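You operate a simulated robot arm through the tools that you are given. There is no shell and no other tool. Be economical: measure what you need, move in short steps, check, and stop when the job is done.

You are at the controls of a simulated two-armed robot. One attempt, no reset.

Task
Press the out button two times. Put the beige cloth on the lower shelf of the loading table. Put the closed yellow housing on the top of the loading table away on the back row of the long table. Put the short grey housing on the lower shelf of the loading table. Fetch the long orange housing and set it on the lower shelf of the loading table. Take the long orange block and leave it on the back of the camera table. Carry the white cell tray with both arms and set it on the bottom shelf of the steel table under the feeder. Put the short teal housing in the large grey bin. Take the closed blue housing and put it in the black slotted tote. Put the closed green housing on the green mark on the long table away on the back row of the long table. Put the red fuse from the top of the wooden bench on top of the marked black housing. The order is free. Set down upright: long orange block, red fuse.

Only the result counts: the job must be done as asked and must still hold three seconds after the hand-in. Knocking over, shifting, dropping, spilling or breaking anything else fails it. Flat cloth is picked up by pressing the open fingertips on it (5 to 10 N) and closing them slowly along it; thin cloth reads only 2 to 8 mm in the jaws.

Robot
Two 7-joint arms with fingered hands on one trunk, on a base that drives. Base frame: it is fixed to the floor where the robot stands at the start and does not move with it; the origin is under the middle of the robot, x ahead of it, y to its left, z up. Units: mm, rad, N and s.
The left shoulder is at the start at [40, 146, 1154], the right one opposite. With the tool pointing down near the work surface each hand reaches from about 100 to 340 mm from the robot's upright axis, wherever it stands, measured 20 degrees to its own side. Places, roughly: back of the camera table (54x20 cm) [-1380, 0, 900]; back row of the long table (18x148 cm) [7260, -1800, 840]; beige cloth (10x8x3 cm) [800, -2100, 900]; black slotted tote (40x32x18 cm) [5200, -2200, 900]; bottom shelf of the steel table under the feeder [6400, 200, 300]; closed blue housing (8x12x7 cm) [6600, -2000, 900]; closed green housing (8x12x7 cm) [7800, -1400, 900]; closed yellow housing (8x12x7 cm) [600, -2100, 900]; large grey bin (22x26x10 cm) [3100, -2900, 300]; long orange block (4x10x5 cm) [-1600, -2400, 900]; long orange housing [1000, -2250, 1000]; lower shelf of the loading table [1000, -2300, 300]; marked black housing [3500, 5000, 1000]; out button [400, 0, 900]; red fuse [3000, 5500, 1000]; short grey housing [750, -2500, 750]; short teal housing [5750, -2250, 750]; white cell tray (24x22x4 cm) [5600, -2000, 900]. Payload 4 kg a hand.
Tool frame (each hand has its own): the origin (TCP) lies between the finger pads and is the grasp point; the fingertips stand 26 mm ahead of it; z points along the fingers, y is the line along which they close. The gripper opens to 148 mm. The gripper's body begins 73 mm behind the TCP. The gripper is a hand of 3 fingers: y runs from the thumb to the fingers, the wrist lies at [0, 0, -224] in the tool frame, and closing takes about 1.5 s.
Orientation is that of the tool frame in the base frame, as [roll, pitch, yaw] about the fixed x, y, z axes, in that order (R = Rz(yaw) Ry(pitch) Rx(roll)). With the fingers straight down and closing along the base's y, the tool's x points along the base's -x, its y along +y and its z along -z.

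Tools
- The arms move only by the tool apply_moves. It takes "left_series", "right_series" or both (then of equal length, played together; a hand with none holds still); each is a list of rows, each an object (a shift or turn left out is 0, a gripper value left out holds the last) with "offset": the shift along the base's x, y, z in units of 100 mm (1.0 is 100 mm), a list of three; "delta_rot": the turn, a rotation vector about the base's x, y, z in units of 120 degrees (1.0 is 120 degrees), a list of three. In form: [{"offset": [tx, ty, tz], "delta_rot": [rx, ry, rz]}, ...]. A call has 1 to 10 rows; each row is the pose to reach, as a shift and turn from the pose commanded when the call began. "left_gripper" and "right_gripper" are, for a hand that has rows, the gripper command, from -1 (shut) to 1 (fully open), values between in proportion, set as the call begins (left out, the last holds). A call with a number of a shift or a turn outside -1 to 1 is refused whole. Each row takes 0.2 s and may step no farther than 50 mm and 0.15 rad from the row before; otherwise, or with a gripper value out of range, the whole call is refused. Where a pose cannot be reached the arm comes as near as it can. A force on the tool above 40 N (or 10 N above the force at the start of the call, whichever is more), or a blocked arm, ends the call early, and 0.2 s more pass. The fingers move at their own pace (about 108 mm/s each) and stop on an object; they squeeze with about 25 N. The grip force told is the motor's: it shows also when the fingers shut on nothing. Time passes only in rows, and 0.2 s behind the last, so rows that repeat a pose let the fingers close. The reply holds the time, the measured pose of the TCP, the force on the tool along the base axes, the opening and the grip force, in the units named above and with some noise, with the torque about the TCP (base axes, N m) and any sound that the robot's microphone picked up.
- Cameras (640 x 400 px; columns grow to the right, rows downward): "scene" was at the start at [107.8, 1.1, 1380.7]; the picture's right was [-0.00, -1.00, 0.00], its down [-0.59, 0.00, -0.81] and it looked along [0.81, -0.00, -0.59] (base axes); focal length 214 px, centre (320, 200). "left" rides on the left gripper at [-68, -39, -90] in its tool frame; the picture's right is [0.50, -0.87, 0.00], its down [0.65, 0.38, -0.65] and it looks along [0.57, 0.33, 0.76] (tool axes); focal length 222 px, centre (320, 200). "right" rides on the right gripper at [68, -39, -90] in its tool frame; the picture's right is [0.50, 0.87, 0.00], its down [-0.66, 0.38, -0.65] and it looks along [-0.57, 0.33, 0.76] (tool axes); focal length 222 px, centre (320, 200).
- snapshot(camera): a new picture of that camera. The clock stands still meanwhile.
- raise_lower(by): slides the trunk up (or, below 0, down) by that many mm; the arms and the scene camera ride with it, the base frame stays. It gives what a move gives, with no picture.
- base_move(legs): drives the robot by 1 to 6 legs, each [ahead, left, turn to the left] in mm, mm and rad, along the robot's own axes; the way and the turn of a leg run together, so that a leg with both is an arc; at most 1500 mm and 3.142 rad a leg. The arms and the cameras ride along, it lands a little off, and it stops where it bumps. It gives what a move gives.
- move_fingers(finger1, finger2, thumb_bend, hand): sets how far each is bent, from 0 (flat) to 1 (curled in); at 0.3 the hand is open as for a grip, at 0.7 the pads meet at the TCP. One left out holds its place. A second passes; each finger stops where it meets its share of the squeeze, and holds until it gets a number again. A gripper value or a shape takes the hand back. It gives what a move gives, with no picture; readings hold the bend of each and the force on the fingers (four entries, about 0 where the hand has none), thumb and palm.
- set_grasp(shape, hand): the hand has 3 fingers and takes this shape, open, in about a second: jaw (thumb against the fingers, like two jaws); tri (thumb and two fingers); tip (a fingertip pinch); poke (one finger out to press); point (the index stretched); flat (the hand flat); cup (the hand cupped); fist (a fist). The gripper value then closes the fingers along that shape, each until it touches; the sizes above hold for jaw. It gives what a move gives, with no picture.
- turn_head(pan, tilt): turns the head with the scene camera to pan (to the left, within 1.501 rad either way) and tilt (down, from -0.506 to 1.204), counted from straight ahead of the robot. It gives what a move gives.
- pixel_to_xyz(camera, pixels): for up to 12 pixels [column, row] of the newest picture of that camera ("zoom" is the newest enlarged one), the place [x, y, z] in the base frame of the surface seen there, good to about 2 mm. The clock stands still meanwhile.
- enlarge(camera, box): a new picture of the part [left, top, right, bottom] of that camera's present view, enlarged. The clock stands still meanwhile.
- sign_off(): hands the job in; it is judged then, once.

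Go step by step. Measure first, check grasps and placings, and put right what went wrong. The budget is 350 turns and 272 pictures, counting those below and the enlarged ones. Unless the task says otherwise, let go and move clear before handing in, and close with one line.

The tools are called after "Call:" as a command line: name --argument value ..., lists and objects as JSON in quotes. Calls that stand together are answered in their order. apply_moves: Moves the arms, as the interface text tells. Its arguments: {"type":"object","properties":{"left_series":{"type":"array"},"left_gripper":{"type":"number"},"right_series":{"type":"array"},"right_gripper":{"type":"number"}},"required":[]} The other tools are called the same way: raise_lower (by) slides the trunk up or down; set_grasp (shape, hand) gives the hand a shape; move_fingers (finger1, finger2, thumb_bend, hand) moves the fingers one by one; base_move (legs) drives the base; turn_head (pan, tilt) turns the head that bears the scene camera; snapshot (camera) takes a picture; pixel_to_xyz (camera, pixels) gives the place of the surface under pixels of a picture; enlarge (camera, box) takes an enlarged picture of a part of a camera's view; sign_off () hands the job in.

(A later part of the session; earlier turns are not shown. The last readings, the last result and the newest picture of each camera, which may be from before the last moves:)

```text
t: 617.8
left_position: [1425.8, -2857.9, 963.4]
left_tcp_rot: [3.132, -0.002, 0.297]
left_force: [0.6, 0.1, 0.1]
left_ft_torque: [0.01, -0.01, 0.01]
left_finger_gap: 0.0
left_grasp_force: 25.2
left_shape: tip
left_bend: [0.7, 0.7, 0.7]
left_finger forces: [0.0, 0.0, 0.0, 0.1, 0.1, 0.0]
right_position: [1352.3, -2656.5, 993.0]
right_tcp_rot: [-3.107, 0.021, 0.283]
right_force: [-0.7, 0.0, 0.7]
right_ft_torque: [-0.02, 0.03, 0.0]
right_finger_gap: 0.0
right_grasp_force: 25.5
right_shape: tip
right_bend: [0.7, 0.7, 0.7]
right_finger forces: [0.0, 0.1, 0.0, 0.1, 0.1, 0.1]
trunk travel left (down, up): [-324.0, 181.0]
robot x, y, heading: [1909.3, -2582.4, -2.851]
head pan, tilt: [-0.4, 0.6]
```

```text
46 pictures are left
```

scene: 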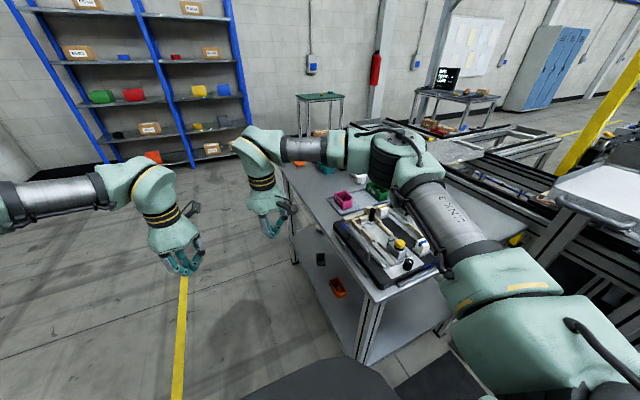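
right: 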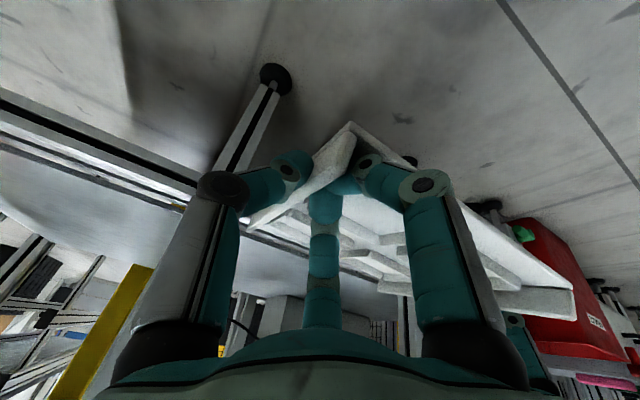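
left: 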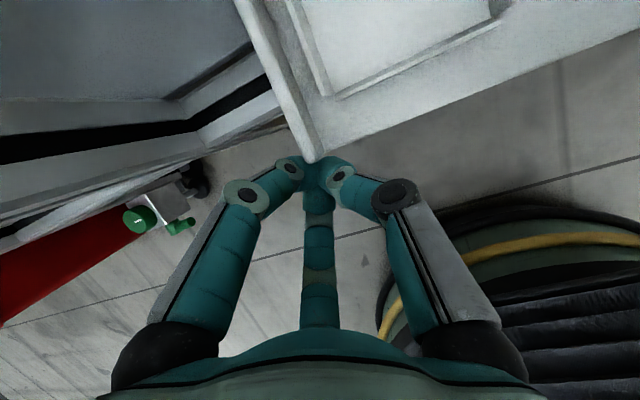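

The table and its items look in place. I verify a table corner and the housing tray against earlier measurements.

Call:
pixel_to_xyz --camera "scene" --pixels '[[376, 300], [345, 196], [378, 191], [340, 208], [338, 290], [320, 258], [336, 224], [382, 287]]'

```text
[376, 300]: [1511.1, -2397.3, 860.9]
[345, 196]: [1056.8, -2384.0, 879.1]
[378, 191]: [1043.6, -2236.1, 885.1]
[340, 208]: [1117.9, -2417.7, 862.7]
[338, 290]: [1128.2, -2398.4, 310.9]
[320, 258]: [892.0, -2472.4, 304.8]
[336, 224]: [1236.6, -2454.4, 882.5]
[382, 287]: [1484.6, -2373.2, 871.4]
```

Everything matches the earlier measurements. I move farther from the table, correct the heading and continue in shorter stages.

Call:
base_move --legs '[[0, 230, 0.05], [1000, 0, 0]]'

```text
t: 624.2
left_position: [596.0, -3452.6, 962.4]
left_tcp_rot: [3.134, 0.002, 0.372]
left_force: [0.5, 0.2, 0.4]
left_ft_torque: [0.03, 0.03, -0.01]
left_finger_gap: 0.0
left_grasp_force: 25.1
left_shape: tip
left_bend: [0.7, 0.7, 0.7]
left_finger forces: [0.0, 0.0, 0.0, 0.0, 0.0, 0.0]
right_position: [507.0, -3258.4, 993.8]
right_tcp_rot: [-3.109, 0.022, 0.357]
right_force: [0.3, -0.4, -0.6]
right_ft_torque: [-0.01, 0.0, 0.01]
right_finger_gap: 0.1
right_grasp_force: 24.6
right_shape: tip
right_bend: [0.7, 0.7, 0.7]
right_finger forces: [0.0, 0.1, 0.1, 0.1, 0.1, 0.0]
trunk travel left (down, up): [-324.0, 181.0]
robot x, y, heading: [1060.1, -3139.0, -2.775]
head pan, tilt: [-0.4, 0.6]
```

Call:
base_move --legs '[[850, -120, 0], [395, -935, 0], [0, 0, -1.937]]'

```text
t: 638.2
left_position: [-610.9, -2047.8, 963.2]
left_tcp_rot: [3.133, 0.002, -1.552]
left_force: [0.8, 0.9, 0.7]
left_ft_torque: [0.0, 0.05, -0.01]
left_finger_gap: 0.1
left_grasp_force: 24.7
left_shape: tip
left_bend: [0.7, 0.7, 0.7]
left_finger forces: [0.0, 0.0, 0.0, 0.0, 0.0, 0.1]
right_position: [-398.9, -2030.3, 993.5]
right_tcp_rot: [-3.108, 0.019, -1.565]
right_force: [-0.3, 0.1, -0.8]
right_ft_torque: [0.0, -0.02, -0.04]
right_finger_gap: 0.0
right_grasp_force: 24.6
right_shape: tip
right_bend: [0.7, 0.7, 0.7]
right_finger forces: [0.0, 0.0, 0.0, 0.0, 0.0, 0.1]
trunk travel left (down, up): [-324.0, 181.0]
robot x, y, heading: [-475.3, -2585.9, 1.588]
head pan, tilt: [-0.4, 0.6]
```

Call:
base_move --legs '[[1490, -40, 0], [1490, -20, 0], [700, 0, 0]]'

Call:
turn_head --pan -0.5 --tilt 0.35

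Call:
snapshot --camera "scene"

```text
t: 656.3
left_position: [-306.9, 1643.2, 971.3]
left_tcp_rot: [-3.141, 0.02, -1.696]
left_force: [0.1, -0.9, -0.5]
left_ft_torque: [0.01, 0.04, 0.01]
left_finger_gap: 0.0
left_grasp_force: 24.5
left_shape: tip
left_bend: [0.7, 0.7, 0.7]
left_finger forces: [0.0, 0.1, 0.0, 0.1, 0.1, 0.0]
right_position: [-93.6, 1630.8, 1004.5]
right_tcp_rot: [-3.1, 0.041, -1.711]
right_force: [-0.4, 0.6, -1.1]
right_ft_torque: [-0.01, 0.03, -0.01]
right_finger_gap: 0.0
right_grasp_force: 25.1
right_shape: tip
right_bend: [0.7, 0.7, 0.7]
right_finger forces: [0.1, 0.0, 0.0, 0.0, 0.0, 0.0]
trunk travel left (down, up): [-324.0, 181.0]
robot x, y, heading: [-240.8, 1107.2, 1.439]
head pan, tilt: [-0.4, 0.6]
stopped in leg 3: the robot was blocked; the commanded pose is now the measured one
```

```text
t: 657.0
left_position: [-306.8, 1642.5, 972.6]
left_tcp_rot: [3.142, 0.025, -1.695]
left_force: [0.2, 0.7, 0.5]
left_ft_torque: [-0.02, 0.0, 0.0]
left_finger_gap: 0.0
left_grasp_force: 24.8
left_shape: tip
left_bend: [0.7, 0.7, 0.7]
left_finger forces: [0.0, 0.0, 0.1, 0.0, 0.0, 0.0]
right_position: [-94.0, 1629.4, 1006.7]
right_tcp_rot: [-3.101, 0.046, -1.709]
right_force: [0.1, 0.0, 0.5]
right_ft_torque: [0.01, 0.01, 0.01]
right_finger_gap: 0.0
right_grasp_force: 25.2
right_shape: tip
right_bend: [0.7, 0.7, 0.7]
right_finger forces: [0.1, 0.0, 0.1, 0.0, 0.0, 0.0]
trunk travel left (down, up): [-324.0, 181.0]
robot x, y, heading: [-245.0, 1107.3, 1.44]
head pan, tilt: [-0.499, 0.351]
```

```text
45 pictures are left
```

scene: 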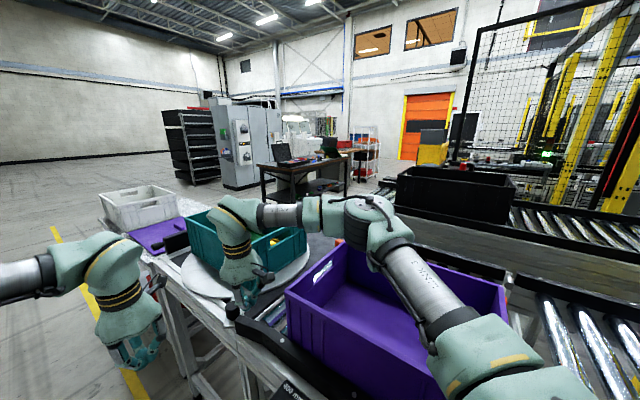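

I drifted right and was blocked at a conveyor with totes; the right arm is above the purple tote. I raise the right hand, then retreat straight back.

Call:
apply_moves --right_series '[{"offset": [0, 0, 0.4]}, {"offset": [0, 0, 0.8]}, {"offset": [0, 0, 1.0]}]' --left_series '[{"offset": [0, 0, 0.4]}, {"offset": [0, 0, 0.8]}, {"offset": [0, 0, 1.0]}]'

Call:
base_move --legs '[[-300, 0, 0], [0, 350, 0.13]]'

Call:
turn_head --pan -0.6 --tilt 0.5

Call:
snapshot --camera "scene"

```text
t: 658.0
left_position: [-302.7, 1641.5, 1076.2]
left_tcp_rot: [3.141, 0.018, -1.696]
left_force: [0.0, -0.5, -0.3]
left_ft_torque: [-0.01, 0.02, -0.02]
left_finger_gap: 0.1
left_grasp_force: 25.3
left_shape: tip
left_bend: [0.7, 0.7, 0.7]
left_finger forces: [0.0, 0.0, 0.0, 0.1, 0.1, 0.0]
right_position: [-93.9, 1629.5, 1105.1]
right_tcp_rot: [-3.102, 0.039, -1.711]
right_force: [-0.5, -0.1, -0.6]
right_ft_torque: [0.0, -0.02, 0.0]
right_finger_gap: 0.0
right_grasp_force: 24.6
right_shape: tip
right_bend: [0.7, 0.7, 0.7]
right_finger forces: [0.1, 0.1, 0.0, 0.0, 0.1, 0.0]
trunk travel left (down, up): [-324.0, 181.0]
robot x, y, heading: [-241.4, 1106.4, 1.438]
head pan, tilt: [-0.499, 0.351]
stopped in row 3 (left hand): the arm was blocked; the commanded pose is now the measured one
```

```text
t: 658.7
left_position: [-300.4, 1642.9, 1071.0]
left_tcp_rot: [3.137, 0.014, -1.697]
left_force: [-0.8, -0.7, 0.6]
left_ft_torque: [0.03, 0.0, -0.01]
left_finger_gap: 0.1
left_grasp_force: 24.8
left_shape: tip
left_bend: [0.7, 0.7, 0.7]
left_finger forces: [0.0, 0.0, 0.0, 0.1, 0.1, 0.0]
right_position: [-89.7, 1630.7, 1098.7]
right_tcp_rot: [-3.105, 0.032, -1.713]
right_force: [-0.4, 0.1, 0.5]
right_ft_torque: [-0.01, 0.0, -0.01]
right_finger_gap: 0.0
right_grasp_force: 25.3
right_shape: tip
right_bend: [0.7, 0.7, 0.7]
right_finger forces: [0.0, 0.1, 0.0, 0.0, 0.0, 0.0]
trunk travel left (down, up): [-324.0, 181.0]
robot x, y, heading: [-245.1, 1103.8, 1.437]
head pan, tilt: [-0.499, 0.351]
stopped in leg 1: the robot was blocked; the commanded pose is now the measured one
```

```text
t: 659.4
left_position: [-300.5, 1643.2, 1072.9]
left_tcp_rot: [3.139, 0.016, -1.696]
left_force: [0.9, 0.6, 0.4]
left_ft_torque: [-0.01, 0.0, -0.05]
left_finger_gap: 0.0
left_grasp_force: 25.0
left_shape: tip
left_bend: [0.7, 0.7, 0.7]
left_finger forces: [0.0, 0.0, 0.0, 0.1, 0.0, 0.0]
right_position: [-91.8, 1630.4, 1099.0]
right_tcp_rot: [-3.104, 0.032, -1.712]
right_force: [-0.7, 0.8, -0.3]
right_ft_torque: [-0.01, 0.0, -0.01]
right_finger_gap: 0.2
right_grasp_force: 24.7
right_shape: tip
right_bend: [0.7, 0.7, 0.7]
right_finger forces: [0.1, 0.1, 0.1, 0.1, 0.0, 0.0]
trunk travel left (down, up): [-324.0, 181.0]
robot x, y, heading: [-243.2, 1101.9, 1.442]
head pan, tilt: [-0.6, 0.499]
```

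```text
44 pictures are left
```

scene: 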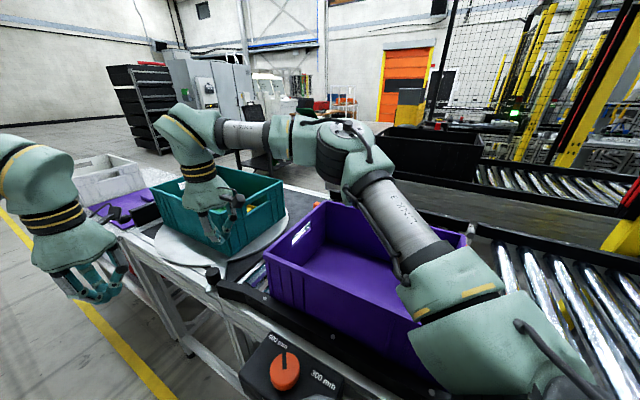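

I'm wedged. I measure the purple tote rim and the right arm links to see what's in contact.

Call:
pixel_to_xyz --camera "scene" --pixels '[[265, 262], [330, 203], [440, 235], [400, 295], [460, 285], [480, 330], [420, 240], [360, 160], [285, 130], [250, 300], [285, 370], [395, 370]]'

```text
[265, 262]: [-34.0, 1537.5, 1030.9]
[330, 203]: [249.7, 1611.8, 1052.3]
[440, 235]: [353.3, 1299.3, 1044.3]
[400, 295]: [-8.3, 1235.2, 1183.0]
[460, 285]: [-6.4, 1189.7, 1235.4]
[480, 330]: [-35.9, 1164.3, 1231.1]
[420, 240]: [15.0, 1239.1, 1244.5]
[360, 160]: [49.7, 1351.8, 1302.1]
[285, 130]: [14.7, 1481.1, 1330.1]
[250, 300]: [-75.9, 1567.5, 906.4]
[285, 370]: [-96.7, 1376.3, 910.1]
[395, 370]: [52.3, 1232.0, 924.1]
```

The arm links clear the rim. I raise the right hand further, then try small moves: first strafing left, away from the conveyor.

Call:
apply_moves --right_series '[{"offset": [0, 0, 0.4]}, {"offset": [0, 0, 0.8]}, {"offset": [0, 0, 1.0]}]'

Call:
base_move --legs '[[0, 60, 0]]'

Call:
turn_head --pan -0.9 --tilt 1.0

Call:
snapshot --camera "scene"

```text
t: 660.2
left_position: [-299.9, 1643.7, 1073.3]
left_tcp_rot: [3.135, 0.017, -1.696]
left_force: [-0.6, 1.1, -0.6]
left_ft_torque: [0.01, 0.01, -0.02]
left_finger_gap: 0.0
left_grasp_force: 25.1
left_shape: tip
left_bend: [0.7, 0.7, 0.7]
left_finger forces: [0.0, 0.1, 0.0, 0.0, 0.0, 0.0]
right_position: [-92.6, 1630.6, 1198.9]
right_tcp_rot: [-3.104, 0.036, -1.709]
right_force: [0.5, -0.6, 0.0]
right_ft_torque: [0.0, 0.02, -0.04]
right_finger_gap: 0.0
right_grasp_force: 24.9
right_shape: tip
right_bend: [0.7, 0.7, 0.7]
right_finger forces: [0.0, 0.1, 0.2, 0.0, 0.0, 0.0]
trunk travel left (down, up): [-324.0, 181.0]
robot x, y, heading: [-242.0, 1101.8, 1.436]
head pan, tilt: [-0.6, 0.499]
```

```text
t: 661.2
left_position: [-349.5, 1663.0, 1067.4]
left_tcp_rot: [3.127, 0.004, -1.695]
left_force: [0.3, -0.1, 0.5]
left_ft_torque: [0.05, 0.06, 0.02]
left_finger_gap: 0.0
left_grasp_force: 25.3
left_shape: tip
left_bend: [0.7, 0.7, 0.7]
left_finger forces: [0.0, 0.0, 0.1, 0.1, 0.1, 0.0]
right_position: [-138.1, 1651.9, 1190.1]
right_tcp_rot: [-3.117, 0.022, -1.714]
right_force: [0.7, -0.9, -0.3]
right_ft_torque: [0.05, 0.1, 0.0]
right_finger_gap: 0.0
right_grasp_force: 25.0
right_shape: tip
right_bend: [0.7, 0.7, 0.7]
right_finger forces: [0.0, 0.1, 0.0, 0.0, 0.0, 0.1]
trunk travel left (down, up): [-324.0, 181.0]
robot x, y, heading: [-303.9, 1112.1, 1.44]
head pan, tilt: [-0.6, 0.499]
```

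```text
t: 662.1
left_position: [-355.4, 1666.5, 1064.4]
left_tcp_rot: [3.133, 0.001, -1.696]
left_force: [-0.6, 0.6, -0.7]
left_ft_torque: [0.0, 0.03, 0.0]
left_finger_gap: 0.0
left_grasp_force: 24.8
left_shape: tip
left_bend: [0.7, 0.7, 0.7]
left_finger forces: [0.1, 0.0, 0.0, 0.1, 0.0, 0.1]
right_position: [-146.0, 1654.9, 1191.0]
right_tcp_rot: [-3.108, 0.021, -1.713]
right_force: [0.2, 0.3, -0.2]
right_ft_torque: [0.0, 0.0, 0.01]
right_finger_gap: 0.0
right_grasp_force: 24.9
right_shape: tip
right_bend: [0.7, 0.7, 0.7]
right_finger forces: [0.0, 0.0, 0.0, 0.0, 0.1, 0.0]
trunk travel left (down, up): [-324.0, 181.0]
robot x, y, heading: [-305.5, 1112.6, 1.442]
head pan, tilt: [-0.901, 1.0]
```

```text
43 pictures are left
```

scene: 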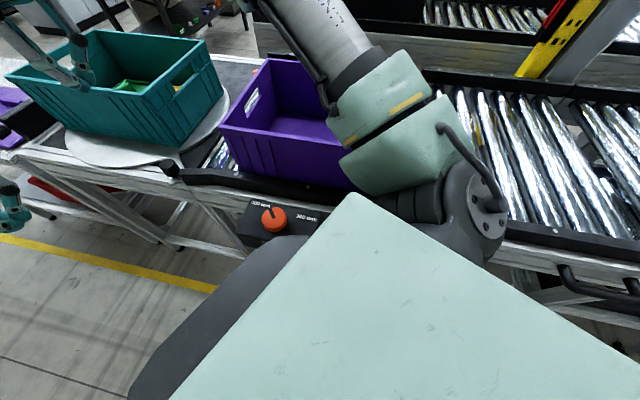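

Free now. I strafe well left (400 mm), square the heading and look ahead again.

Call:
base_move --legs '[[0, 420, 0.13]]'

Call:
turn_head --pan -0.5 --tilt 0.4

Call:
snapshot --camera "scene"

Call:
pixel_to_xyz --camera "scene" --pixels '[[280, 200], [230, 200], [320, 190], [200, 230], [150, 215], [260, 160], [300, 170], [180, 180], [340, 165], [380, 170], [350, 240], [220, 260]]'

```text
t: 664.7
left_position: [-843.4, 1684.7, 1065.9]
left_tcp_rot: [3.133, 0.003, -1.574]
left_force: [0.5, 0.9, 0.0]
left_ft_torque: [-0.03, 0.01, 0.0]
left_finger_gap: 0.3
left_grasp_force: 24.7
left_shape: tip
left_bend: [0.7, 0.7, 0.7]
left_finger forces: [0.0, 0.1, 0.0, 0.1, 0.0, 0.1]
right_position: [-634.2, 1700.3, 1189.3]
right_tcp_rot: [-3.111, 0.018, -1.592]
right_force: [-0.1, 0.0, 0.5]
right_ft_torque: [0.02, 0.03, 0.01]
right_finger_gap: 0.0
right_grasp_force: 25.1
right_shape: tip
right_bend: [0.7, 0.7, 0.7]
right_finger forces: [0.1, 0.0, 0.0, 0.0, 0.0, 0.0]
trunk travel left (down, up): [-324.0, 181.0]
robot x, y, heading: [-724.6, 1138.1, 1.562]
head pan, tilt: [-0.901, 1.0]
```

```text
t: 665.7
left_position: [-843.6, 1684.4, 1065.9]
left_tcp_rot: [3.134, 0.0, -1.575]
left_force: [-0.4, -0.3, -0.3]
left_ft_torque: [0.01, 0.05, -0.01]
left_finger_gap: 0.2
left_grasp_force: 25.0
left_shape: tip
left_bend: [0.7, 0.7, 0.7]
left_finger forces: [0.0, 0.0, 0.0, 0.0, 0.0, 0.1]
right_position: [-634.8, 1699.8, 1190.6]
right_tcp_rot: [-3.109, 0.02, -1.592]
right_force: [0.3, 0.1, -0.6]
right_ft_torque: [0.0, 0.0, 0.01]
right_finger_gap: 0.0
right_grasp_force: 25.0
right_shape: tip
right_bend: [0.7, 0.7, 0.7]
right_finger forces: [0.1, 0.0, 0.0, 0.1, 0.0, 0.1]
trunk travel left (down, up): [-324.0, 181.0]
robot x, y, heading: [-722.7, 1139.6, 1.56]
head pan, tilt: [-0.499, 0.4]
```

```text
42 pictures are left
```

scene: 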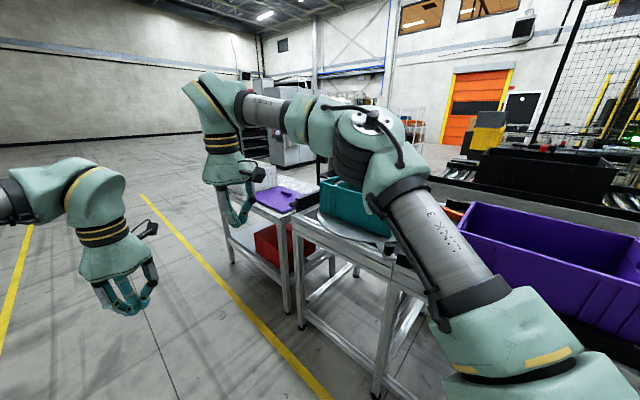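

```text
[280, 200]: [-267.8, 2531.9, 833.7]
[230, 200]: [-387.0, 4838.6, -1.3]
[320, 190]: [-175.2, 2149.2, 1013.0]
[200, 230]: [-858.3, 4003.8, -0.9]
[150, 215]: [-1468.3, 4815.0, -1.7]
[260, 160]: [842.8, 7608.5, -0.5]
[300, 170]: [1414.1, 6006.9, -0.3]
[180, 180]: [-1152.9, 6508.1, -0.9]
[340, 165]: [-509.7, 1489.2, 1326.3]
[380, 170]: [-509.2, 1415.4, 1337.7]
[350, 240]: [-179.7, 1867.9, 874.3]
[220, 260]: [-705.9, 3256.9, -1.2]
```

Open floor lies to the north along x≈-900. I drive up there and then look east for the wooden bench.

Call:
base_move --legs '[[1400, 250, 0], [1450, 60, 0], [0, 0, -1.2]]'

Call:
turn_head --pan 0 --tilt 0.3

Call:
snapshot --camera "scene"

```text
t: 682.5
left_position: [-479.0, 4284.4, 1065.6]
left_tcp_rot: [3.133, 0.003, -2.769]
left_force: [-0.1, 1.1, 0.2]
left_ft_torque: [0.01, 0.01, 0.01]
left_finger_gap: 0.2
left_grasp_force: 25.3
left_shape: tip
left_bend: [0.7, 0.7, 0.7]
left_finger forces: [0.0, 0.0, 0.1, 0.0, 0.0, 0.1]
right_position: [-388.7, 4095.2, 1190.5]
right_tcp_rot: [-3.111, 0.018, -2.786]
right_force: [1.1, 0.5, -0.4]
right_ft_torque: [-0.05, 0.02, 0.0]
right_finger_gap: 0.1
right_grasp_force: 24.5
right_shape: tip
right_bend: [0.7, 0.7, 0.7]
right_finger forces: [0.1, 0.0, 0.0, 0.1, 0.0, 0.0]
trunk travel left (down, up): [-324.0, 181.0]
robot x, y, heading: [-940.9, 3975.0, 0.37]
head pan, tilt: [-0.499, 0.4]
```

```text
t: 683.4
left_position: [-479.3, 4285.9, 1066.5]
left_tcp_rot: [3.131, 0.003, -2.771]
left_force: [-1.1, 0.3, 0.7]
left_ft_torque: [-0.04, 0.0, 0.0]
left_finger_gap: 0.0
left_grasp_force: 24.8
left_shape: tip
left_bend: [0.7, 0.7, 0.7]
left_finger forces: [0.0, 0.1, 0.0, 0.0, 0.1, 0.0]
right_position: [-387.6, 4095.9, 1190.0]
right_tcp_rot: [-3.111, 0.019, -2.787]
right_force: [-0.2, 0.6, 0.1]
right_ft_torque: [0.0, 0.06, -0.01]
right_finger_gap: 0.2
right_grasp_force: 24.7
right_shape: tip
right_bend: [0.7, 0.7, 0.7]
right_finger forces: [0.0, 0.0, 0.0, 0.0, 0.0, 0.1]
trunk travel left (down, up): [-324.0, 181.0]
robot x, y, heading: [-938.9, 3975.2, 0.369]
head pan, tilt: [0.0, 0.3]
```

```text
41 pictures are left
```

scene: 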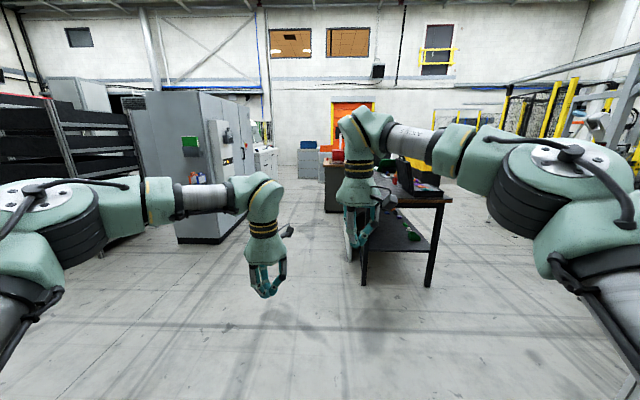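

The wooden bench is ahead at (405,200). Measuring its near edge and legs.

Call:
pixel_to_xyz --camera "scene" --pixels '[[363, 285], [430, 287], [450, 199], [415, 200], [425, 180], [240, 235], [300, 230], [400, 245], [350, 258], [380, 205]]'

Call:
enlarge --camera "scene" --box '[320, 130, 480, 300]'

```text
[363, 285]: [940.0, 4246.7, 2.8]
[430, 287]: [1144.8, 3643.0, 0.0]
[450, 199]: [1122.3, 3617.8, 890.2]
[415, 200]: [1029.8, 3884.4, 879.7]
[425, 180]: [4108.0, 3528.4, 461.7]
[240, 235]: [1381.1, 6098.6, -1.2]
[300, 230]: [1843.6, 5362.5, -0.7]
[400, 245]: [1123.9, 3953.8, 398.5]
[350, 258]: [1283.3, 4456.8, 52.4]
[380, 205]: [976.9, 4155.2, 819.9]
```

```text
2.35 times, centred on (400, 215) of scene
```

zoom: 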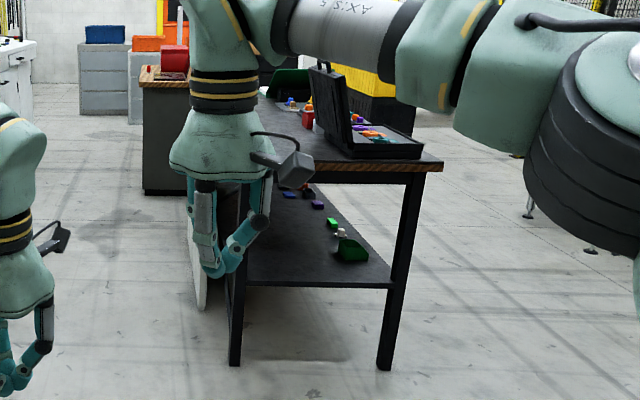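

A second wooden bench stands farther on. I drive along the corridor north of this one toward the fuse position.

Call:
base_move --legs '[[0, 400, -0.045], [1450, 40, 0], [1250, 40, 0]]'

Call:
turn_head --pan -0.1 --tilt 0.35

Call:
snapshot --camera "scene"

```text
t: 698.6
left_position: [1980.0, 5472.8, 1066.0]
left_tcp_rot: [3.133, 0.001, -2.857]
left_force: [1.1, 0.9, -0.2]
left_ft_torque: [-0.01, 0.01, 0.02]
left_finger_gap: 0.1
left_grasp_force: 25.4
left_shape: tip
left_bend: [0.7, 0.7, 0.7]
left_finger forces: [0.1, 0.0, 0.0, 0.0, 0.0, 0.1]
right_position: [2053.9, 5278.9, 1190.3]
right_tcp_rot: [-3.111, 0.018, -2.872]
right_force: [-0.7, -0.1, -0.3]
right_ft_torque: [-0.02, 0.01, 0.02]
right_finger_gap: 0.1
right_grasp_force: 24.7
right_shape: tip
right_bend: [0.7, 0.7, 0.7]
right_finger forces: [0.0, 0.0, 0.1, 0.0, 0.0, 0.1]
trunk travel left (down, up): [-324.0, 181.0]
robot x, y, heading: [1494.0, 5199.8, 0.28]
head pan, tilt: [0.0, 0.3]
```

```text
t: 699.3
left_position: [1980.0, 5473.9, 1065.3]
left_tcp_rot: [3.132, 0.002, -2.856]
left_force: [0.5, -0.5, -0.9]
left_ft_torque: [0.01, 0.02, -0.04]
left_finger_gap: 0.1
left_grasp_force: 24.6
left_shape: tip
left_bend: [0.7, 0.7, 0.7]
left_finger forces: [0.1, 0.0, 0.1, 0.0, 0.0, 0.1]
right_position: [2054.9, 5278.7, 1189.9]
right_tcp_rot: [-3.11, 0.02, -2.873]
right_force: [0.4, -0.4, -0.2]
right_ft_torque: [0.01, 0.0, -0.04]
right_finger_gap: 0.0
right_grasp_force: 24.9
right_shape: tip
right_bend: [0.7, 0.7, 0.7]
right_finger forces: [0.0, 0.1, 0.0, 0.0, 0.0, 0.0]
trunk travel left (down, up): [-324.0, 181.0]
robot x, y, heading: [1493.8, 5207.4, 0.284]
head pan, tilt: [-0.099, 0.351]
```

```text
39 pictures are left
```

scene: 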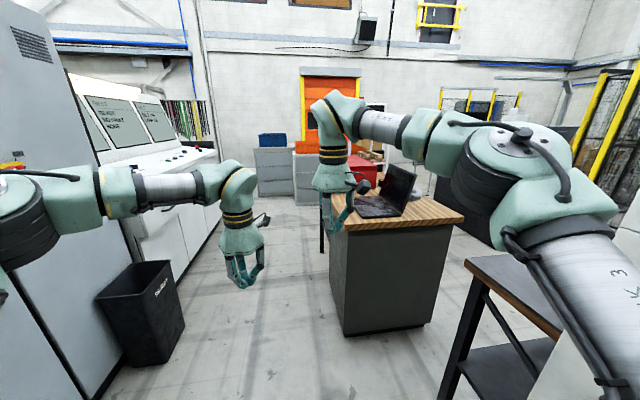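

Call:
pixel_to_xyz --camera "scene" --pixels '[[348, 228], [460, 215], [400, 170], [365, 165], [345, 330], [432, 325], [500, 275], [380, 205], [150, 300], [322, 240]]'

Call:
enlarge --camera "scene" --box '[310, 130, 580, 320]'

```text
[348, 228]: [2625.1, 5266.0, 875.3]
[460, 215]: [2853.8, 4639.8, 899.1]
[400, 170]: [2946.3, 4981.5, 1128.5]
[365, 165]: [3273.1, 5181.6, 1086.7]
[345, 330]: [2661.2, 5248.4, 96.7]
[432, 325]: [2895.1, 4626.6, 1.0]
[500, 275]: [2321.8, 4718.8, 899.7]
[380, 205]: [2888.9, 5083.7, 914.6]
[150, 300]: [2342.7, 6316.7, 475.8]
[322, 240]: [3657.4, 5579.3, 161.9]
```

```text
2.11 times, centred on (445, 225) of scene
```

zoom: 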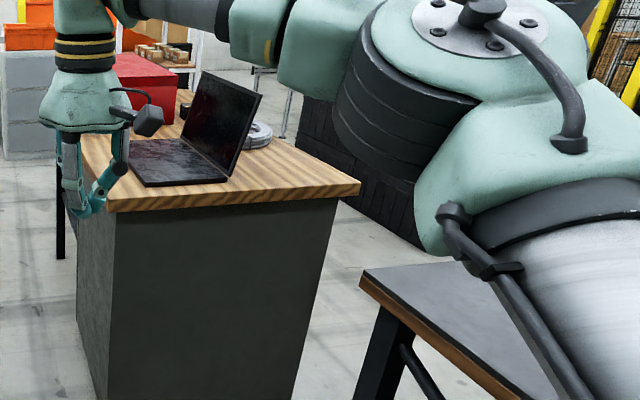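

The wooden bench (laptop, red toolbox) starts at U≈4176 and its north edge is at N≈4144. I drive along its north side and turn to face it.

Call:
base_move --legs '[[0, 180, 0.041], [1450, 0, 0], [0, 0, -1.571]]'

Call:
turn_head --pan 0 --tilt 0.6

Call:
snapshot --camera "scene"

```text
t: 711.4
left_position: [3121.2, 5375.5, 1066.3]
left_tcp_rot: [3.132, 0.003, 1.932]
left_force: [-0.2, 0.4, 0.6]
left_ft_torque: [-0.02, -0.05, -0.02]
left_finger_gap: 0.0
left_grasp_force: 24.8
left_shape: tip
left_bend: [0.7, 0.7, 0.7]
left_finger forces: [0.0, 0.1, 0.1, 0.1, 0.0, 0.1]
right_position: [2931.8, 5286.8, 1190.5]
right_tcp_rot: [-3.112, 0.02, 1.916]
right_force: [0.1, 0.2, 0.6]
right_ft_torque: [0.01, -0.02, 0.01]
right_finger_gap: 0.2
right_grasp_force: 24.7
right_shape: tip
right_bend: [0.7, 0.7, 0.7]
right_finger forces: [0.0, 0.0, 0.1, 0.0, 0.0, 0.0]
trunk travel left (down, up): [-324.0, 181.0]
robot x, y, heading: [2816.5, 5841.1, -1.21]
head pan, tilt: [-0.099, 0.351]
```

```text
t: 712.1
left_position: [3121.4, 5375.2, 1065.4]
left_tcp_rot: [3.132, 0.001, 1.935]
left_force: [0.5, -0.4, 0.5]
left_ft_torque: [0.03, -0.01, -0.03]
left_finger_gap: 0.0
left_grasp_force: 25.1
left_shape: tip
left_bend: [0.7, 0.7, 0.7]
left_finger forces: [0.0, 0.0, 0.0, 0.0, 0.1, 0.0]
right_position: [2931.0, 5286.6, 1190.8]
right_tcp_rot: [-3.11, 0.019, 1.915]
right_force: [-0.5, -0.8, -0.2]
right_ft_torque: [0.04, 0.0, 0.02]
right_finger_gap: 0.0
right_grasp_force: 24.9
right_shape: tip
right_bend: [0.7, 0.7, 0.7]
right_finger forces: [0.0, 0.0, 0.0, 0.0, 0.0, 0.0]
trunk travel left (down, up): [-324.0, 181.0]
robot x, y, heading: [2817.0, 5841.8, -1.216]
head pan, tilt: [0.0, 0.6]
```

```text
37 pictures are left
```

scene: 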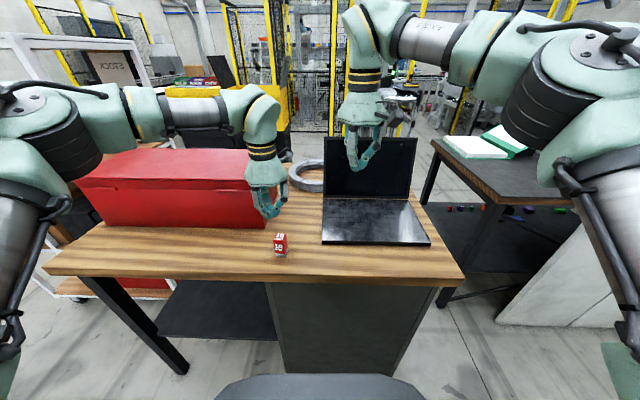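

The small red fuse stands at (281,244) on the wooden bench. I zoom to measure it and look for the marked black housing behind the toolbox.

Call:
enlarge --camera "scene" --box '[255, 215, 325, 270]'

Call:
pixel_to_xyz --camera "scene" --pixels '[[281, 240], [281, 250], [276, 255], [287, 256], [300, 265], [260, 275], [462, 282], [190, 85], [60, 275], [330, 240]]'

Call:
enlarge --camera "scene" --box '[60, 40, 300, 160]'

```text
7.27 times, centred on (290, 242) of scene
```

zoom: 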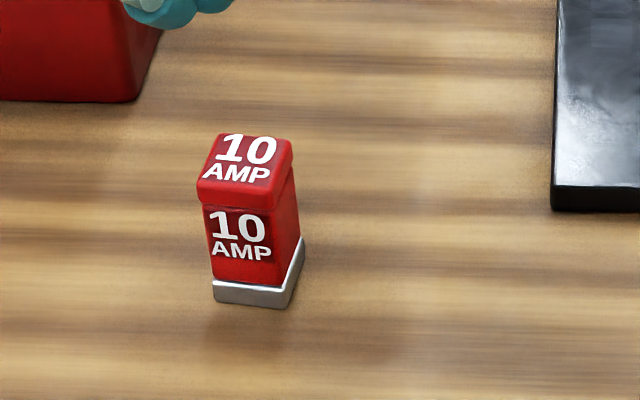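

```text
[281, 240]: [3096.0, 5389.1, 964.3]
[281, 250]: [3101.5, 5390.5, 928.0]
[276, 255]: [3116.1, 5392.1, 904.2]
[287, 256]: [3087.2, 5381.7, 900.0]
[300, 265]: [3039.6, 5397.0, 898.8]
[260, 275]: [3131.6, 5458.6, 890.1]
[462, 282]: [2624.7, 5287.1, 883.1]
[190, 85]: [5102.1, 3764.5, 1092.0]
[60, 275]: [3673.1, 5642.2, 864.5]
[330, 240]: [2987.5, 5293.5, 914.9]
```

```text
2.67 times, centred on (180, 100) of scene
```

zoom: 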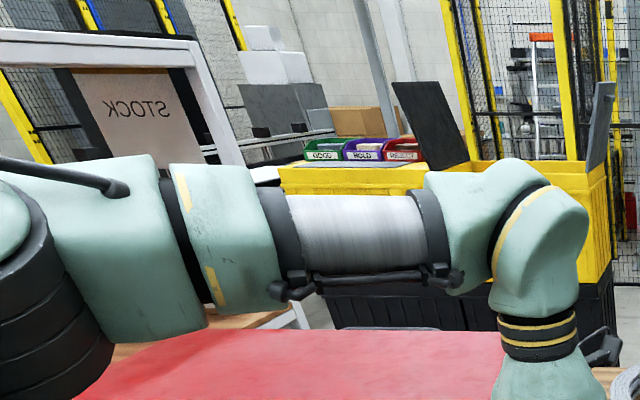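

Fuse: ~(3100,5386), z 898–965. The marked black housing isn't visible yet; I look left and right along the bench.

Call:
turn_head --pan 0.7 --tilt 0.5

Call:
snapshot --camera "scene"

```text
t: 713.2
left_position: [3120.7, 5376.3, 1064.0]
left_tcp_rot: [3.134, 0.001, 1.935]
left_force: [0.4, -0.2, 0.8]
left_ft_torque: [0.01, -0.02, -0.01]
left_finger_gap: 0.0
left_grasp_force: 25.1
left_shape: tip
left_bend: [0.7, 0.7, 0.7]
left_finger forces: [0.0, 0.1, 0.1, 0.0, 0.0, 0.0]
right_position: [2931.4, 5287.0, 1190.2]
right_tcp_rot: [-3.11, 0.018, 1.917]
right_force: [0.5, 0.4, -0.7]
right_ft_torque: [-0.02, 0.03, -0.02]
right_finger_gap: 0.0
right_grasp_force: 24.9
right_shape: tip
right_bend: [0.7, 0.7, 0.7]
right_finger forces: [0.0, 0.1, 0.0, 0.0, 0.0, 0.0]
trunk travel left (down, up): [-324.0, 181.0]
robot x, y, heading: [2816.2, 5842.1, -1.209]
head pan, tilt: [0.7, 0.499]
```

```text
34 pictures are left
```

scene: 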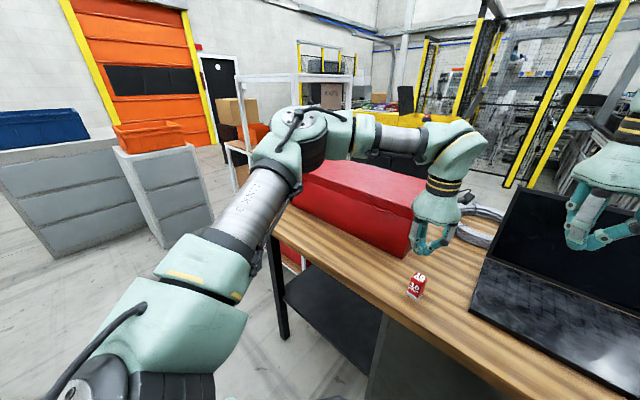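

The housing must be behind the red toolbox, reachable from the bench's south side. I check the free space around the bench's east end.

Call:
pixel_to_xyz --camera "scene" --pixels '[[240, 80], [235, 165], [242, 190], [300, 262], [340, 85], [283, 335], [210, 235], [150, 240], [275, 225], [370, 110], [225, 180], [355, 80]]'

```text
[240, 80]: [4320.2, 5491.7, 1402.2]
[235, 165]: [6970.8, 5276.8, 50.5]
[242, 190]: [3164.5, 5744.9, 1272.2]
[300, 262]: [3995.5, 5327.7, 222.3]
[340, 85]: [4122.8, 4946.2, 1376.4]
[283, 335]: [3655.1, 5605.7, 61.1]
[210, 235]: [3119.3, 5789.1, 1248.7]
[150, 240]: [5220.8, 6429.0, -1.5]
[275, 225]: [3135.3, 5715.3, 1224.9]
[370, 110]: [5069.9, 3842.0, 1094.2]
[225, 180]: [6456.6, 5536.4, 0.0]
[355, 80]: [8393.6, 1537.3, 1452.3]
```

Path around the east side exists (via U≈6250). First the fuse: the left hand is almost above it. I set the left hand to jaw, open, and centre over (3104,5377).

Call:
set_grasp --shape "jaw" --hand "left"

Call:
apply_moves --left_series '[{"offset": [-0.17, 0.01, 0], "delta_rot": [0.004, 0, -0.018]}, {"offset": [-0.17, 0.01, -0.1], "delta_rot": [0.004, 0, -0.018]}, {"offset": [-0.17, 0.01, -0.3], "delta_rot": [0.004, 0, -0.018]}, {"offset": [-0.17, 0.01, -0.5], "delta_rot": [0.004, 0, -0.018]}]' --left_gripper 0.2

Call:
snapshot --camera "left"

```text
t: 714.1
left_position: [3121.4, 5376.5, 1064.5]
left_tcp_rot: [3.133, 0.001, 1.934]
left_force: [0.3, 1.0, -0.3]
left_ft_torque: [0.0, 0.06, -0.01]
left_finger_gap: 147.9
left_grasp_force: 0.1
left_shape: jaw
left_bend: [0.3, 0.3, 0.3]
left_finger forces: [0.1, 0.1, 0.0, 0.0, 0.0, 0.0]
right_position: [2932.0, 5285.7, 1189.9]
right_tcp_rot: [-3.11, 0.02, 1.916]
right_force: [0.5, -1.1, 0.3]
right_ft_torque: [0.01, 0.03, 0.0]
right_finger_gap: 0.1
right_grasp_force: 25.4
right_shape: tip
right_bend: [0.7, 0.7, 0.7]
right_finger forces: [0.0, 0.0, 0.0, 0.0, 0.0, 0.0]
trunk travel left (down, up): [-324.0, 181.0]
robot x, y, heading: [2814.7, 5843.5, -1.21]
head pan, tilt: [0.7, 0.499]
```

```text
t: 715.1
left_position: [3103.1, 5377.0, 1016.9]
left_tcp_rot: [3.129, -0.005, 1.895]
left_force: [-0.2, -0.4, -0.4]
left_ft_torque: [-0.01, 0.0, 0.03]
left_finger_gap: 89.4
left_grasp_force: 0.0
left_shape: jaw
left_bend: [0.32, 0.32, 0.7]
left_finger forces: [0.1, 0.0, 0.0, 0.1, 0.1, 0.0]
right_position: [2932.3, 5286.7, 1190.7]
right_tcp_rot: [-3.11, 0.02, 1.916]
right_force: [0.3, -0.4, 0.7]
right_ft_torque: [-0.04, -0.02, -0.04]
right_finger_gap: 0.0
right_grasp_force: 25.0
right_shape: tip
right_bend: [0.7, 0.7, 0.7]
right_finger forces: [0.1, 0.0, 0.1, 0.0, 0.0, 0.0]
trunk travel left (down, up): [-324.0, 181.0]
robot x, y, heading: [2817.3, 5838.4, -1.211]
head pan, tilt: [0.7, 0.499]
```

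```text
33 pictures are left
```

left: 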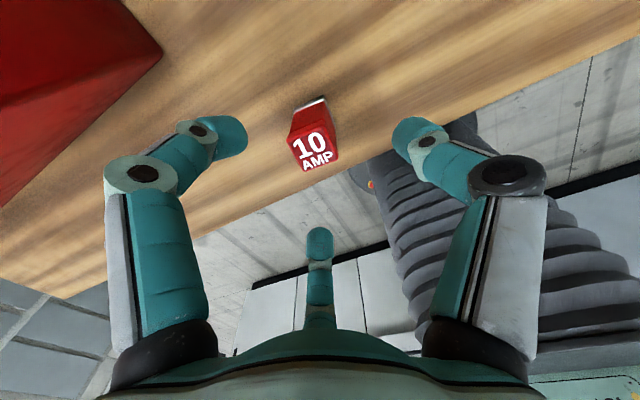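

Call:
pixel_to_xyz --camera "left" --pixels '[[290, 135], [326, 128], [305, 170], [337, 160], [315, 150], [298, 110]]'

```text
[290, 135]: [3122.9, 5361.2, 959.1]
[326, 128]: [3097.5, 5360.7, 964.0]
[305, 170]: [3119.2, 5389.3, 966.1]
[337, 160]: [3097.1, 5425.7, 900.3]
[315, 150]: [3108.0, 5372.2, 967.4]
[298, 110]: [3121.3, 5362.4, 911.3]
```

Fuse top centre ≈(3108,5374). Correct 5 mm, descend to z≈942 and close.

Call:
apply_moves --left_series '[{"offset": [0.05, -0.03, -0.2]}, {"offset": [0.05, -0.03, -0.45]}, {"offset": [0.05, -0.03, -0.7]}, {"offset": [0.05, -0.03, -0.76]}]'

Call:
apply_moves --left_series '[{"offset": [0, 0, 0]}, {"offset": [0, 0, 0]}, {"offset": [0, 0, 0]}, {"offset": [0, 0, 0]}, {"offset": [0, 0, 0]}, {"offset": [0, 0, 0]}]' --left_gripper -1

Call:
snapshot --camera "left"

```text
t: 716.1
left_position: [3109.9, 5375.3, 939.7]
left_tcp_rot: [3.131, -0.005, 1.895]
left_force: [0.0, -0.2, -1.0]
left_ft_torque: [0.01, 0.0, 0.01]
left_finger_gap: 89.2
left_grasp_force: 0.0
left_shape: jaw
left_bend: [0.32, 0.32, 0.7]
left_finger forces: [0.0, 0.0, 0.0, 0.0, 0.0, 0.0]
right_position: [2930.6, 5286.6, 1189.3]
right_tcp_rot: [-3.11, 0.02, 1.918]
right_force: [0.5, -0.3, -0.7]
right_ft_torque: [0.0, 0.0, -0.02]
right_finger_gap: 0.0
right_grasp_force: 25.0
right_shape: tip
right_bend: [0.7, 0.7, 0.7]
right_finger forces: [0.1, 0.0, 0.1, 0.0, 0.0, 0.1]
trunk travel left (down, up): [-324.0, 181.0]
robot x, y, heading: [2817.9, 5840.3, -1.213]
head pan, tilt: [0.7, 0.499]
```

```text
t: 717.5
left_position: [3109.8, 5375.3, 938.9]
left_tcp_rot: [3.13, -0.005, 1.895]
left_force: [0.6, -0.8, 0.1]
left_ft_torque: [0.01, -0.01, 0.03]
left_finger_gap: 28.2
left_grasp_force: 24.7
left_shape: jaw
left_bend: [0.76, 0.76, 0.7]
left_finger forces: [18.7, 20.9, 0.0, 0.0, 21.3, 0.0]
right_position: [2931.8, 5287.1, 1190.4]
right_tcp_rot: [-3.11, 0.019, 1.915]
right_force: [-0.2, -0.1, -0.3]
right_ft_torque: [0.02, 0.01, 0.02]
right_finger_gap: 0.0
right_grasp_force: 25.6
right_shape: tip
right_bend: [0.7, 0.7, 0.7]
right_finger forces: [0.1, 0.0, 0.1, 0.1, 0.0, 0.0]
trunk travel left (down, up): [-324.0, 181.0]
robot x, y, heading: [2818.6, 5839.4, -1.215]
head pan, tilt: [0.7, 0.499]
```

```text
32 pictures are left
```

left: 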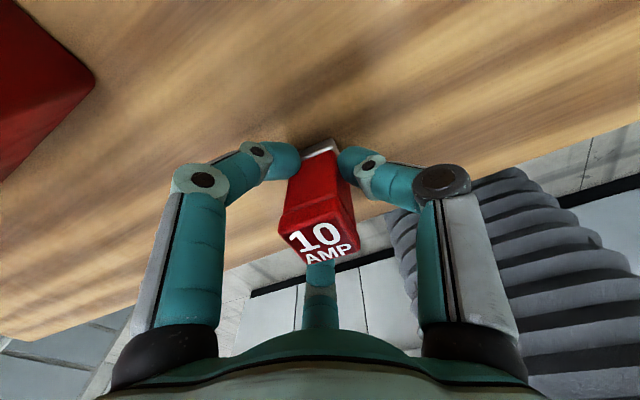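

The fuse is firmly gripped (28 mm). I lift it, raise the trunk fully, and look over the toolbox for the marked black housing.

Call:
apply_moves --left_series '[{"offset": [0, 0, 0.3]}, {"offset": [0, 0, 0.7]}, {"offset": [0, 0, 1.0]}, {"offset": [-0.15, 0.4, 1.0]}]'

Call:
raise_lower --by 180

Call:
turn_head --pan 0.45 --tilt 0.6

Call:
snapshot --camera "scene"

```text
t: 718.5
left_position: [3096.3, 5416.5, 1041.8]
left_tcp_rot: [3.131, -0.005, 1.895]
left_force: [-0.9, 0.6, 0.0]
left_ft_torque: [0.0, -0.01, 0.02]
left_finger_gap: 28.5
left_grasp_force: 25.0
left_shape: jaw
left_bend: [0.76, 0.76, 0.7]
left_finger forces: [18.6, 20.9, 0.1, 0.1, 21.3, 0.1]
right_position: [2932.5, 5288.8, 1190.6]
right_tcp_rot: [-3.108, 0.02, 1.916]
right_force: [0.4, 0.6, 0.4]
right_ft_torque: [-0.02, 0.0, 0.02]
right_finger_gap: 0.0
right_grasp_force: 24.9
right_shape: tip
right_bend: [0.7, 0.7, 0.7]
right_finger forces: [0.1, 0.0, 0.1, 0.1, 0.0, 0.0]
trunk travel left (down, up): [-324.0, 181.0]
robot x, y, heading: [2814.3, 5839.1, -1.214]
head pan, tilt: [0.7, 0.499]
```

```text
t: 720.5
left_position: [3096.6, 5414.9, 1219.9]
left_tcp_rot: [3.131, -0.006, 1.896]
left_force: [-0.1, 0.5, -0.2]
left_ft_torque: [-0.03, 0.0, 0.03]
left_finger_gap: 28.6
left_grasp_force: 25.2
left_shape: jaw
left_bend: [0.76, 0.76, 0.7]
left_finger forces: [18.5, 20.9, 0.0, 0.0, 21.3, 0.0]
right_position: [2931.1, 5286.8, 1369.9]
right_tcp_rot: [-3.11, 0.018, 1.916]
right_force: [-0.4, -0.5, -0.5]
right_ft_torque: [0.03, -0.02, 0.02]
right_finger_gap: 0.0
right_grasp_force: 24.9
right_shape: tip
right_bend: [0.7, 0.7, 0.7]
right_finger forces: [0.0, 0.0, 0.0, 0.0, 0.1, 0.1]
trunk travel left (down, up): [-504.0, 1.0]
robot x, y, heading: [2813.6, 5841.4, -1.213]
head pan, tilt: [0.7, 0.499]
```

```text
t: 721.3
left_position: [3096.5, 5414.6, 1220.3]
left_tcp_rot: [3.129, -0.004, 1.894]
left_force: [0.4, -0.6, -1.0]
left_ft_torque: [0.03, -0.02, 0.0]
left_finger_gap: 28.1
left_grasp_force: 24.7
left_shape: jaw
left_bend: [0.76, 0.76, 0.7]
left_finger forces: [18.7, 21.0, 0.0, 0.1, 21.3, 0.0]
right_position: [2932.2, 5286.4, 1369.7]
right_tcp_rot: [-3.11, 0.019, 1.916]
right_force: [-0.1, 0.2, 0.2]
right_ft_torque: [0.0, 0.01, -0.05]
right_finger_gap: 0.1
right_grasp_force: 24.8
right_shape: tip
right_bend: [0.7, 0.7, 0.7]
right_finger forces: [0.1, 0.0, 0.0, 0.0, 0.0, 0.0]
trunk travel left (down, up): [-504.0, 1.0]
robot x, y, heading: [2819.8, 5840.2, -1.216]
head pan, tilt: [0.45, 0.6]
```

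```text
31 pictures are left
```

scene: 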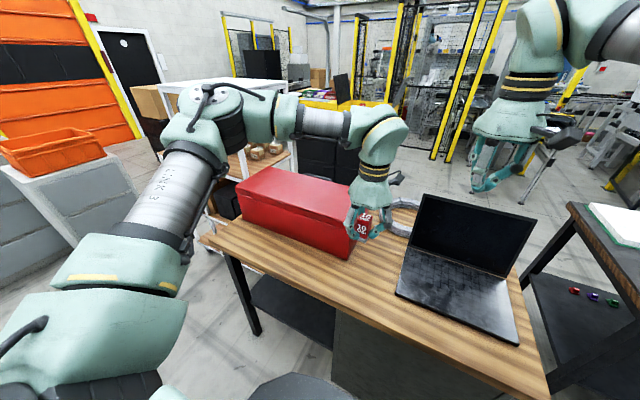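

Not visible from here. The right wrist camera looks forward-down from high up; I use it to peek behind the toolbox.

Call:
apply_moves --right_series '[{"offset": [0.3, 0.1, 0]}, {"offset": [0.6, 0.15, 0]}, {"offset": [0.9, 0.1, 0]}, {"offset": [1.0, -0.2, 0]}]'

Call:
snapshot --camera "right"

```text
t: 722.3
left_position: [3096.8, 5413.4, 1219.6]
left_tcp_rot: [3.131, -0.006, 1.894]
left_force: [-0.1, 0.1, -1.0]
left_ft_torque: [-0.03, 0.03, 0.01]
left_finger_gap: 28.1
left_grasp_force: 25.0
left_shape: jaw
left_bend: [0.76, 0.76, 0.7]
left_finger forces: [18.7, 21.0, 0.0, 0.0, 21.3, 0.0]
right_position: [3026.7, 5289.0, 1370.0]
right_tcp_rot: [-3.109, 0.021, 1.92]
right_force: [0.1, 0.7, 0.0]
right_ft_torque: [0.01, 0.01, 0.0]
right_finger_gap: 0.0
right_grasp_force: 24.6
right_shape: tip
right_bend: [0.7, 0.7, 0.7]
right_finger forces: [0.0, 0.0, 0.1, 0.0, 0.1, 0.0]
right hand out of reach, approached as far as the arm can: row 4
trunk travel left (down, up): [-504.0, 1.0]
robot x, y, heading: [2816.7, 5839.7, -1.217]
head pan, tilt: [0.45, 0.6]
```

```text
30 pictures are left
```

right: 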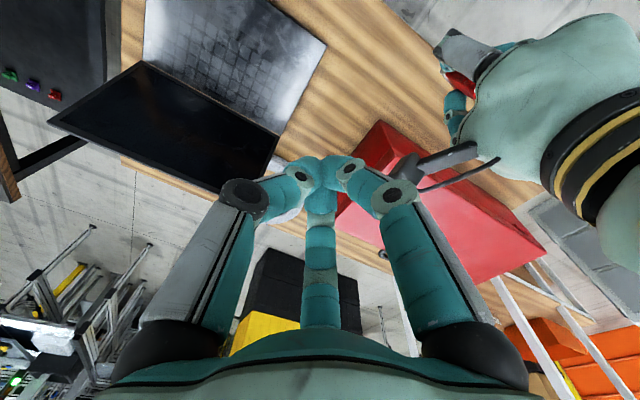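

The strip behind the toolbox looks empty. I noticed a dark object left of the toolbox around (228,200) in the scene view; zooming there.

Call:
enlarge --camera "scene" --box '[190, 120, 330, 250]'

Call:
pixel_to_xyz --camera "zoom" --pixels '[[190, 330], [170, 360], [200, 370], [330, 130], [290, 150], [350, 180], [250, 260], [420, 260], [120, 380]]'

```text
3.08 times, centred on (260, 185) of scene
```

zoom: 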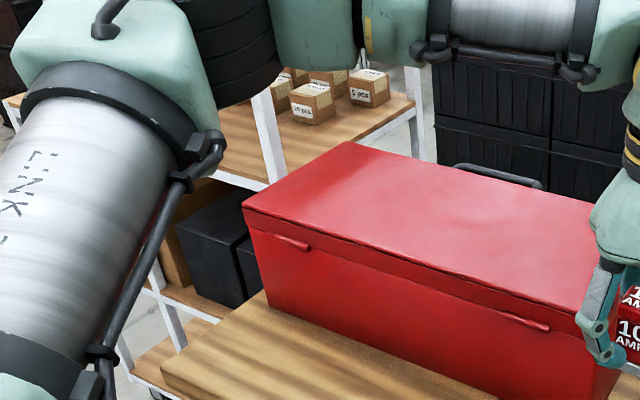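

```text
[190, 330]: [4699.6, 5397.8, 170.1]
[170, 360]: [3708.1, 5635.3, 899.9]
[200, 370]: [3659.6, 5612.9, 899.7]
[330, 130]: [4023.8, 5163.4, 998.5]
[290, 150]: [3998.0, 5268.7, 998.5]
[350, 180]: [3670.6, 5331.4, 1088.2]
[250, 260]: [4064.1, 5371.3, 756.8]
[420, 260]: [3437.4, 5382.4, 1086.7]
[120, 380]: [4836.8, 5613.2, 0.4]
```

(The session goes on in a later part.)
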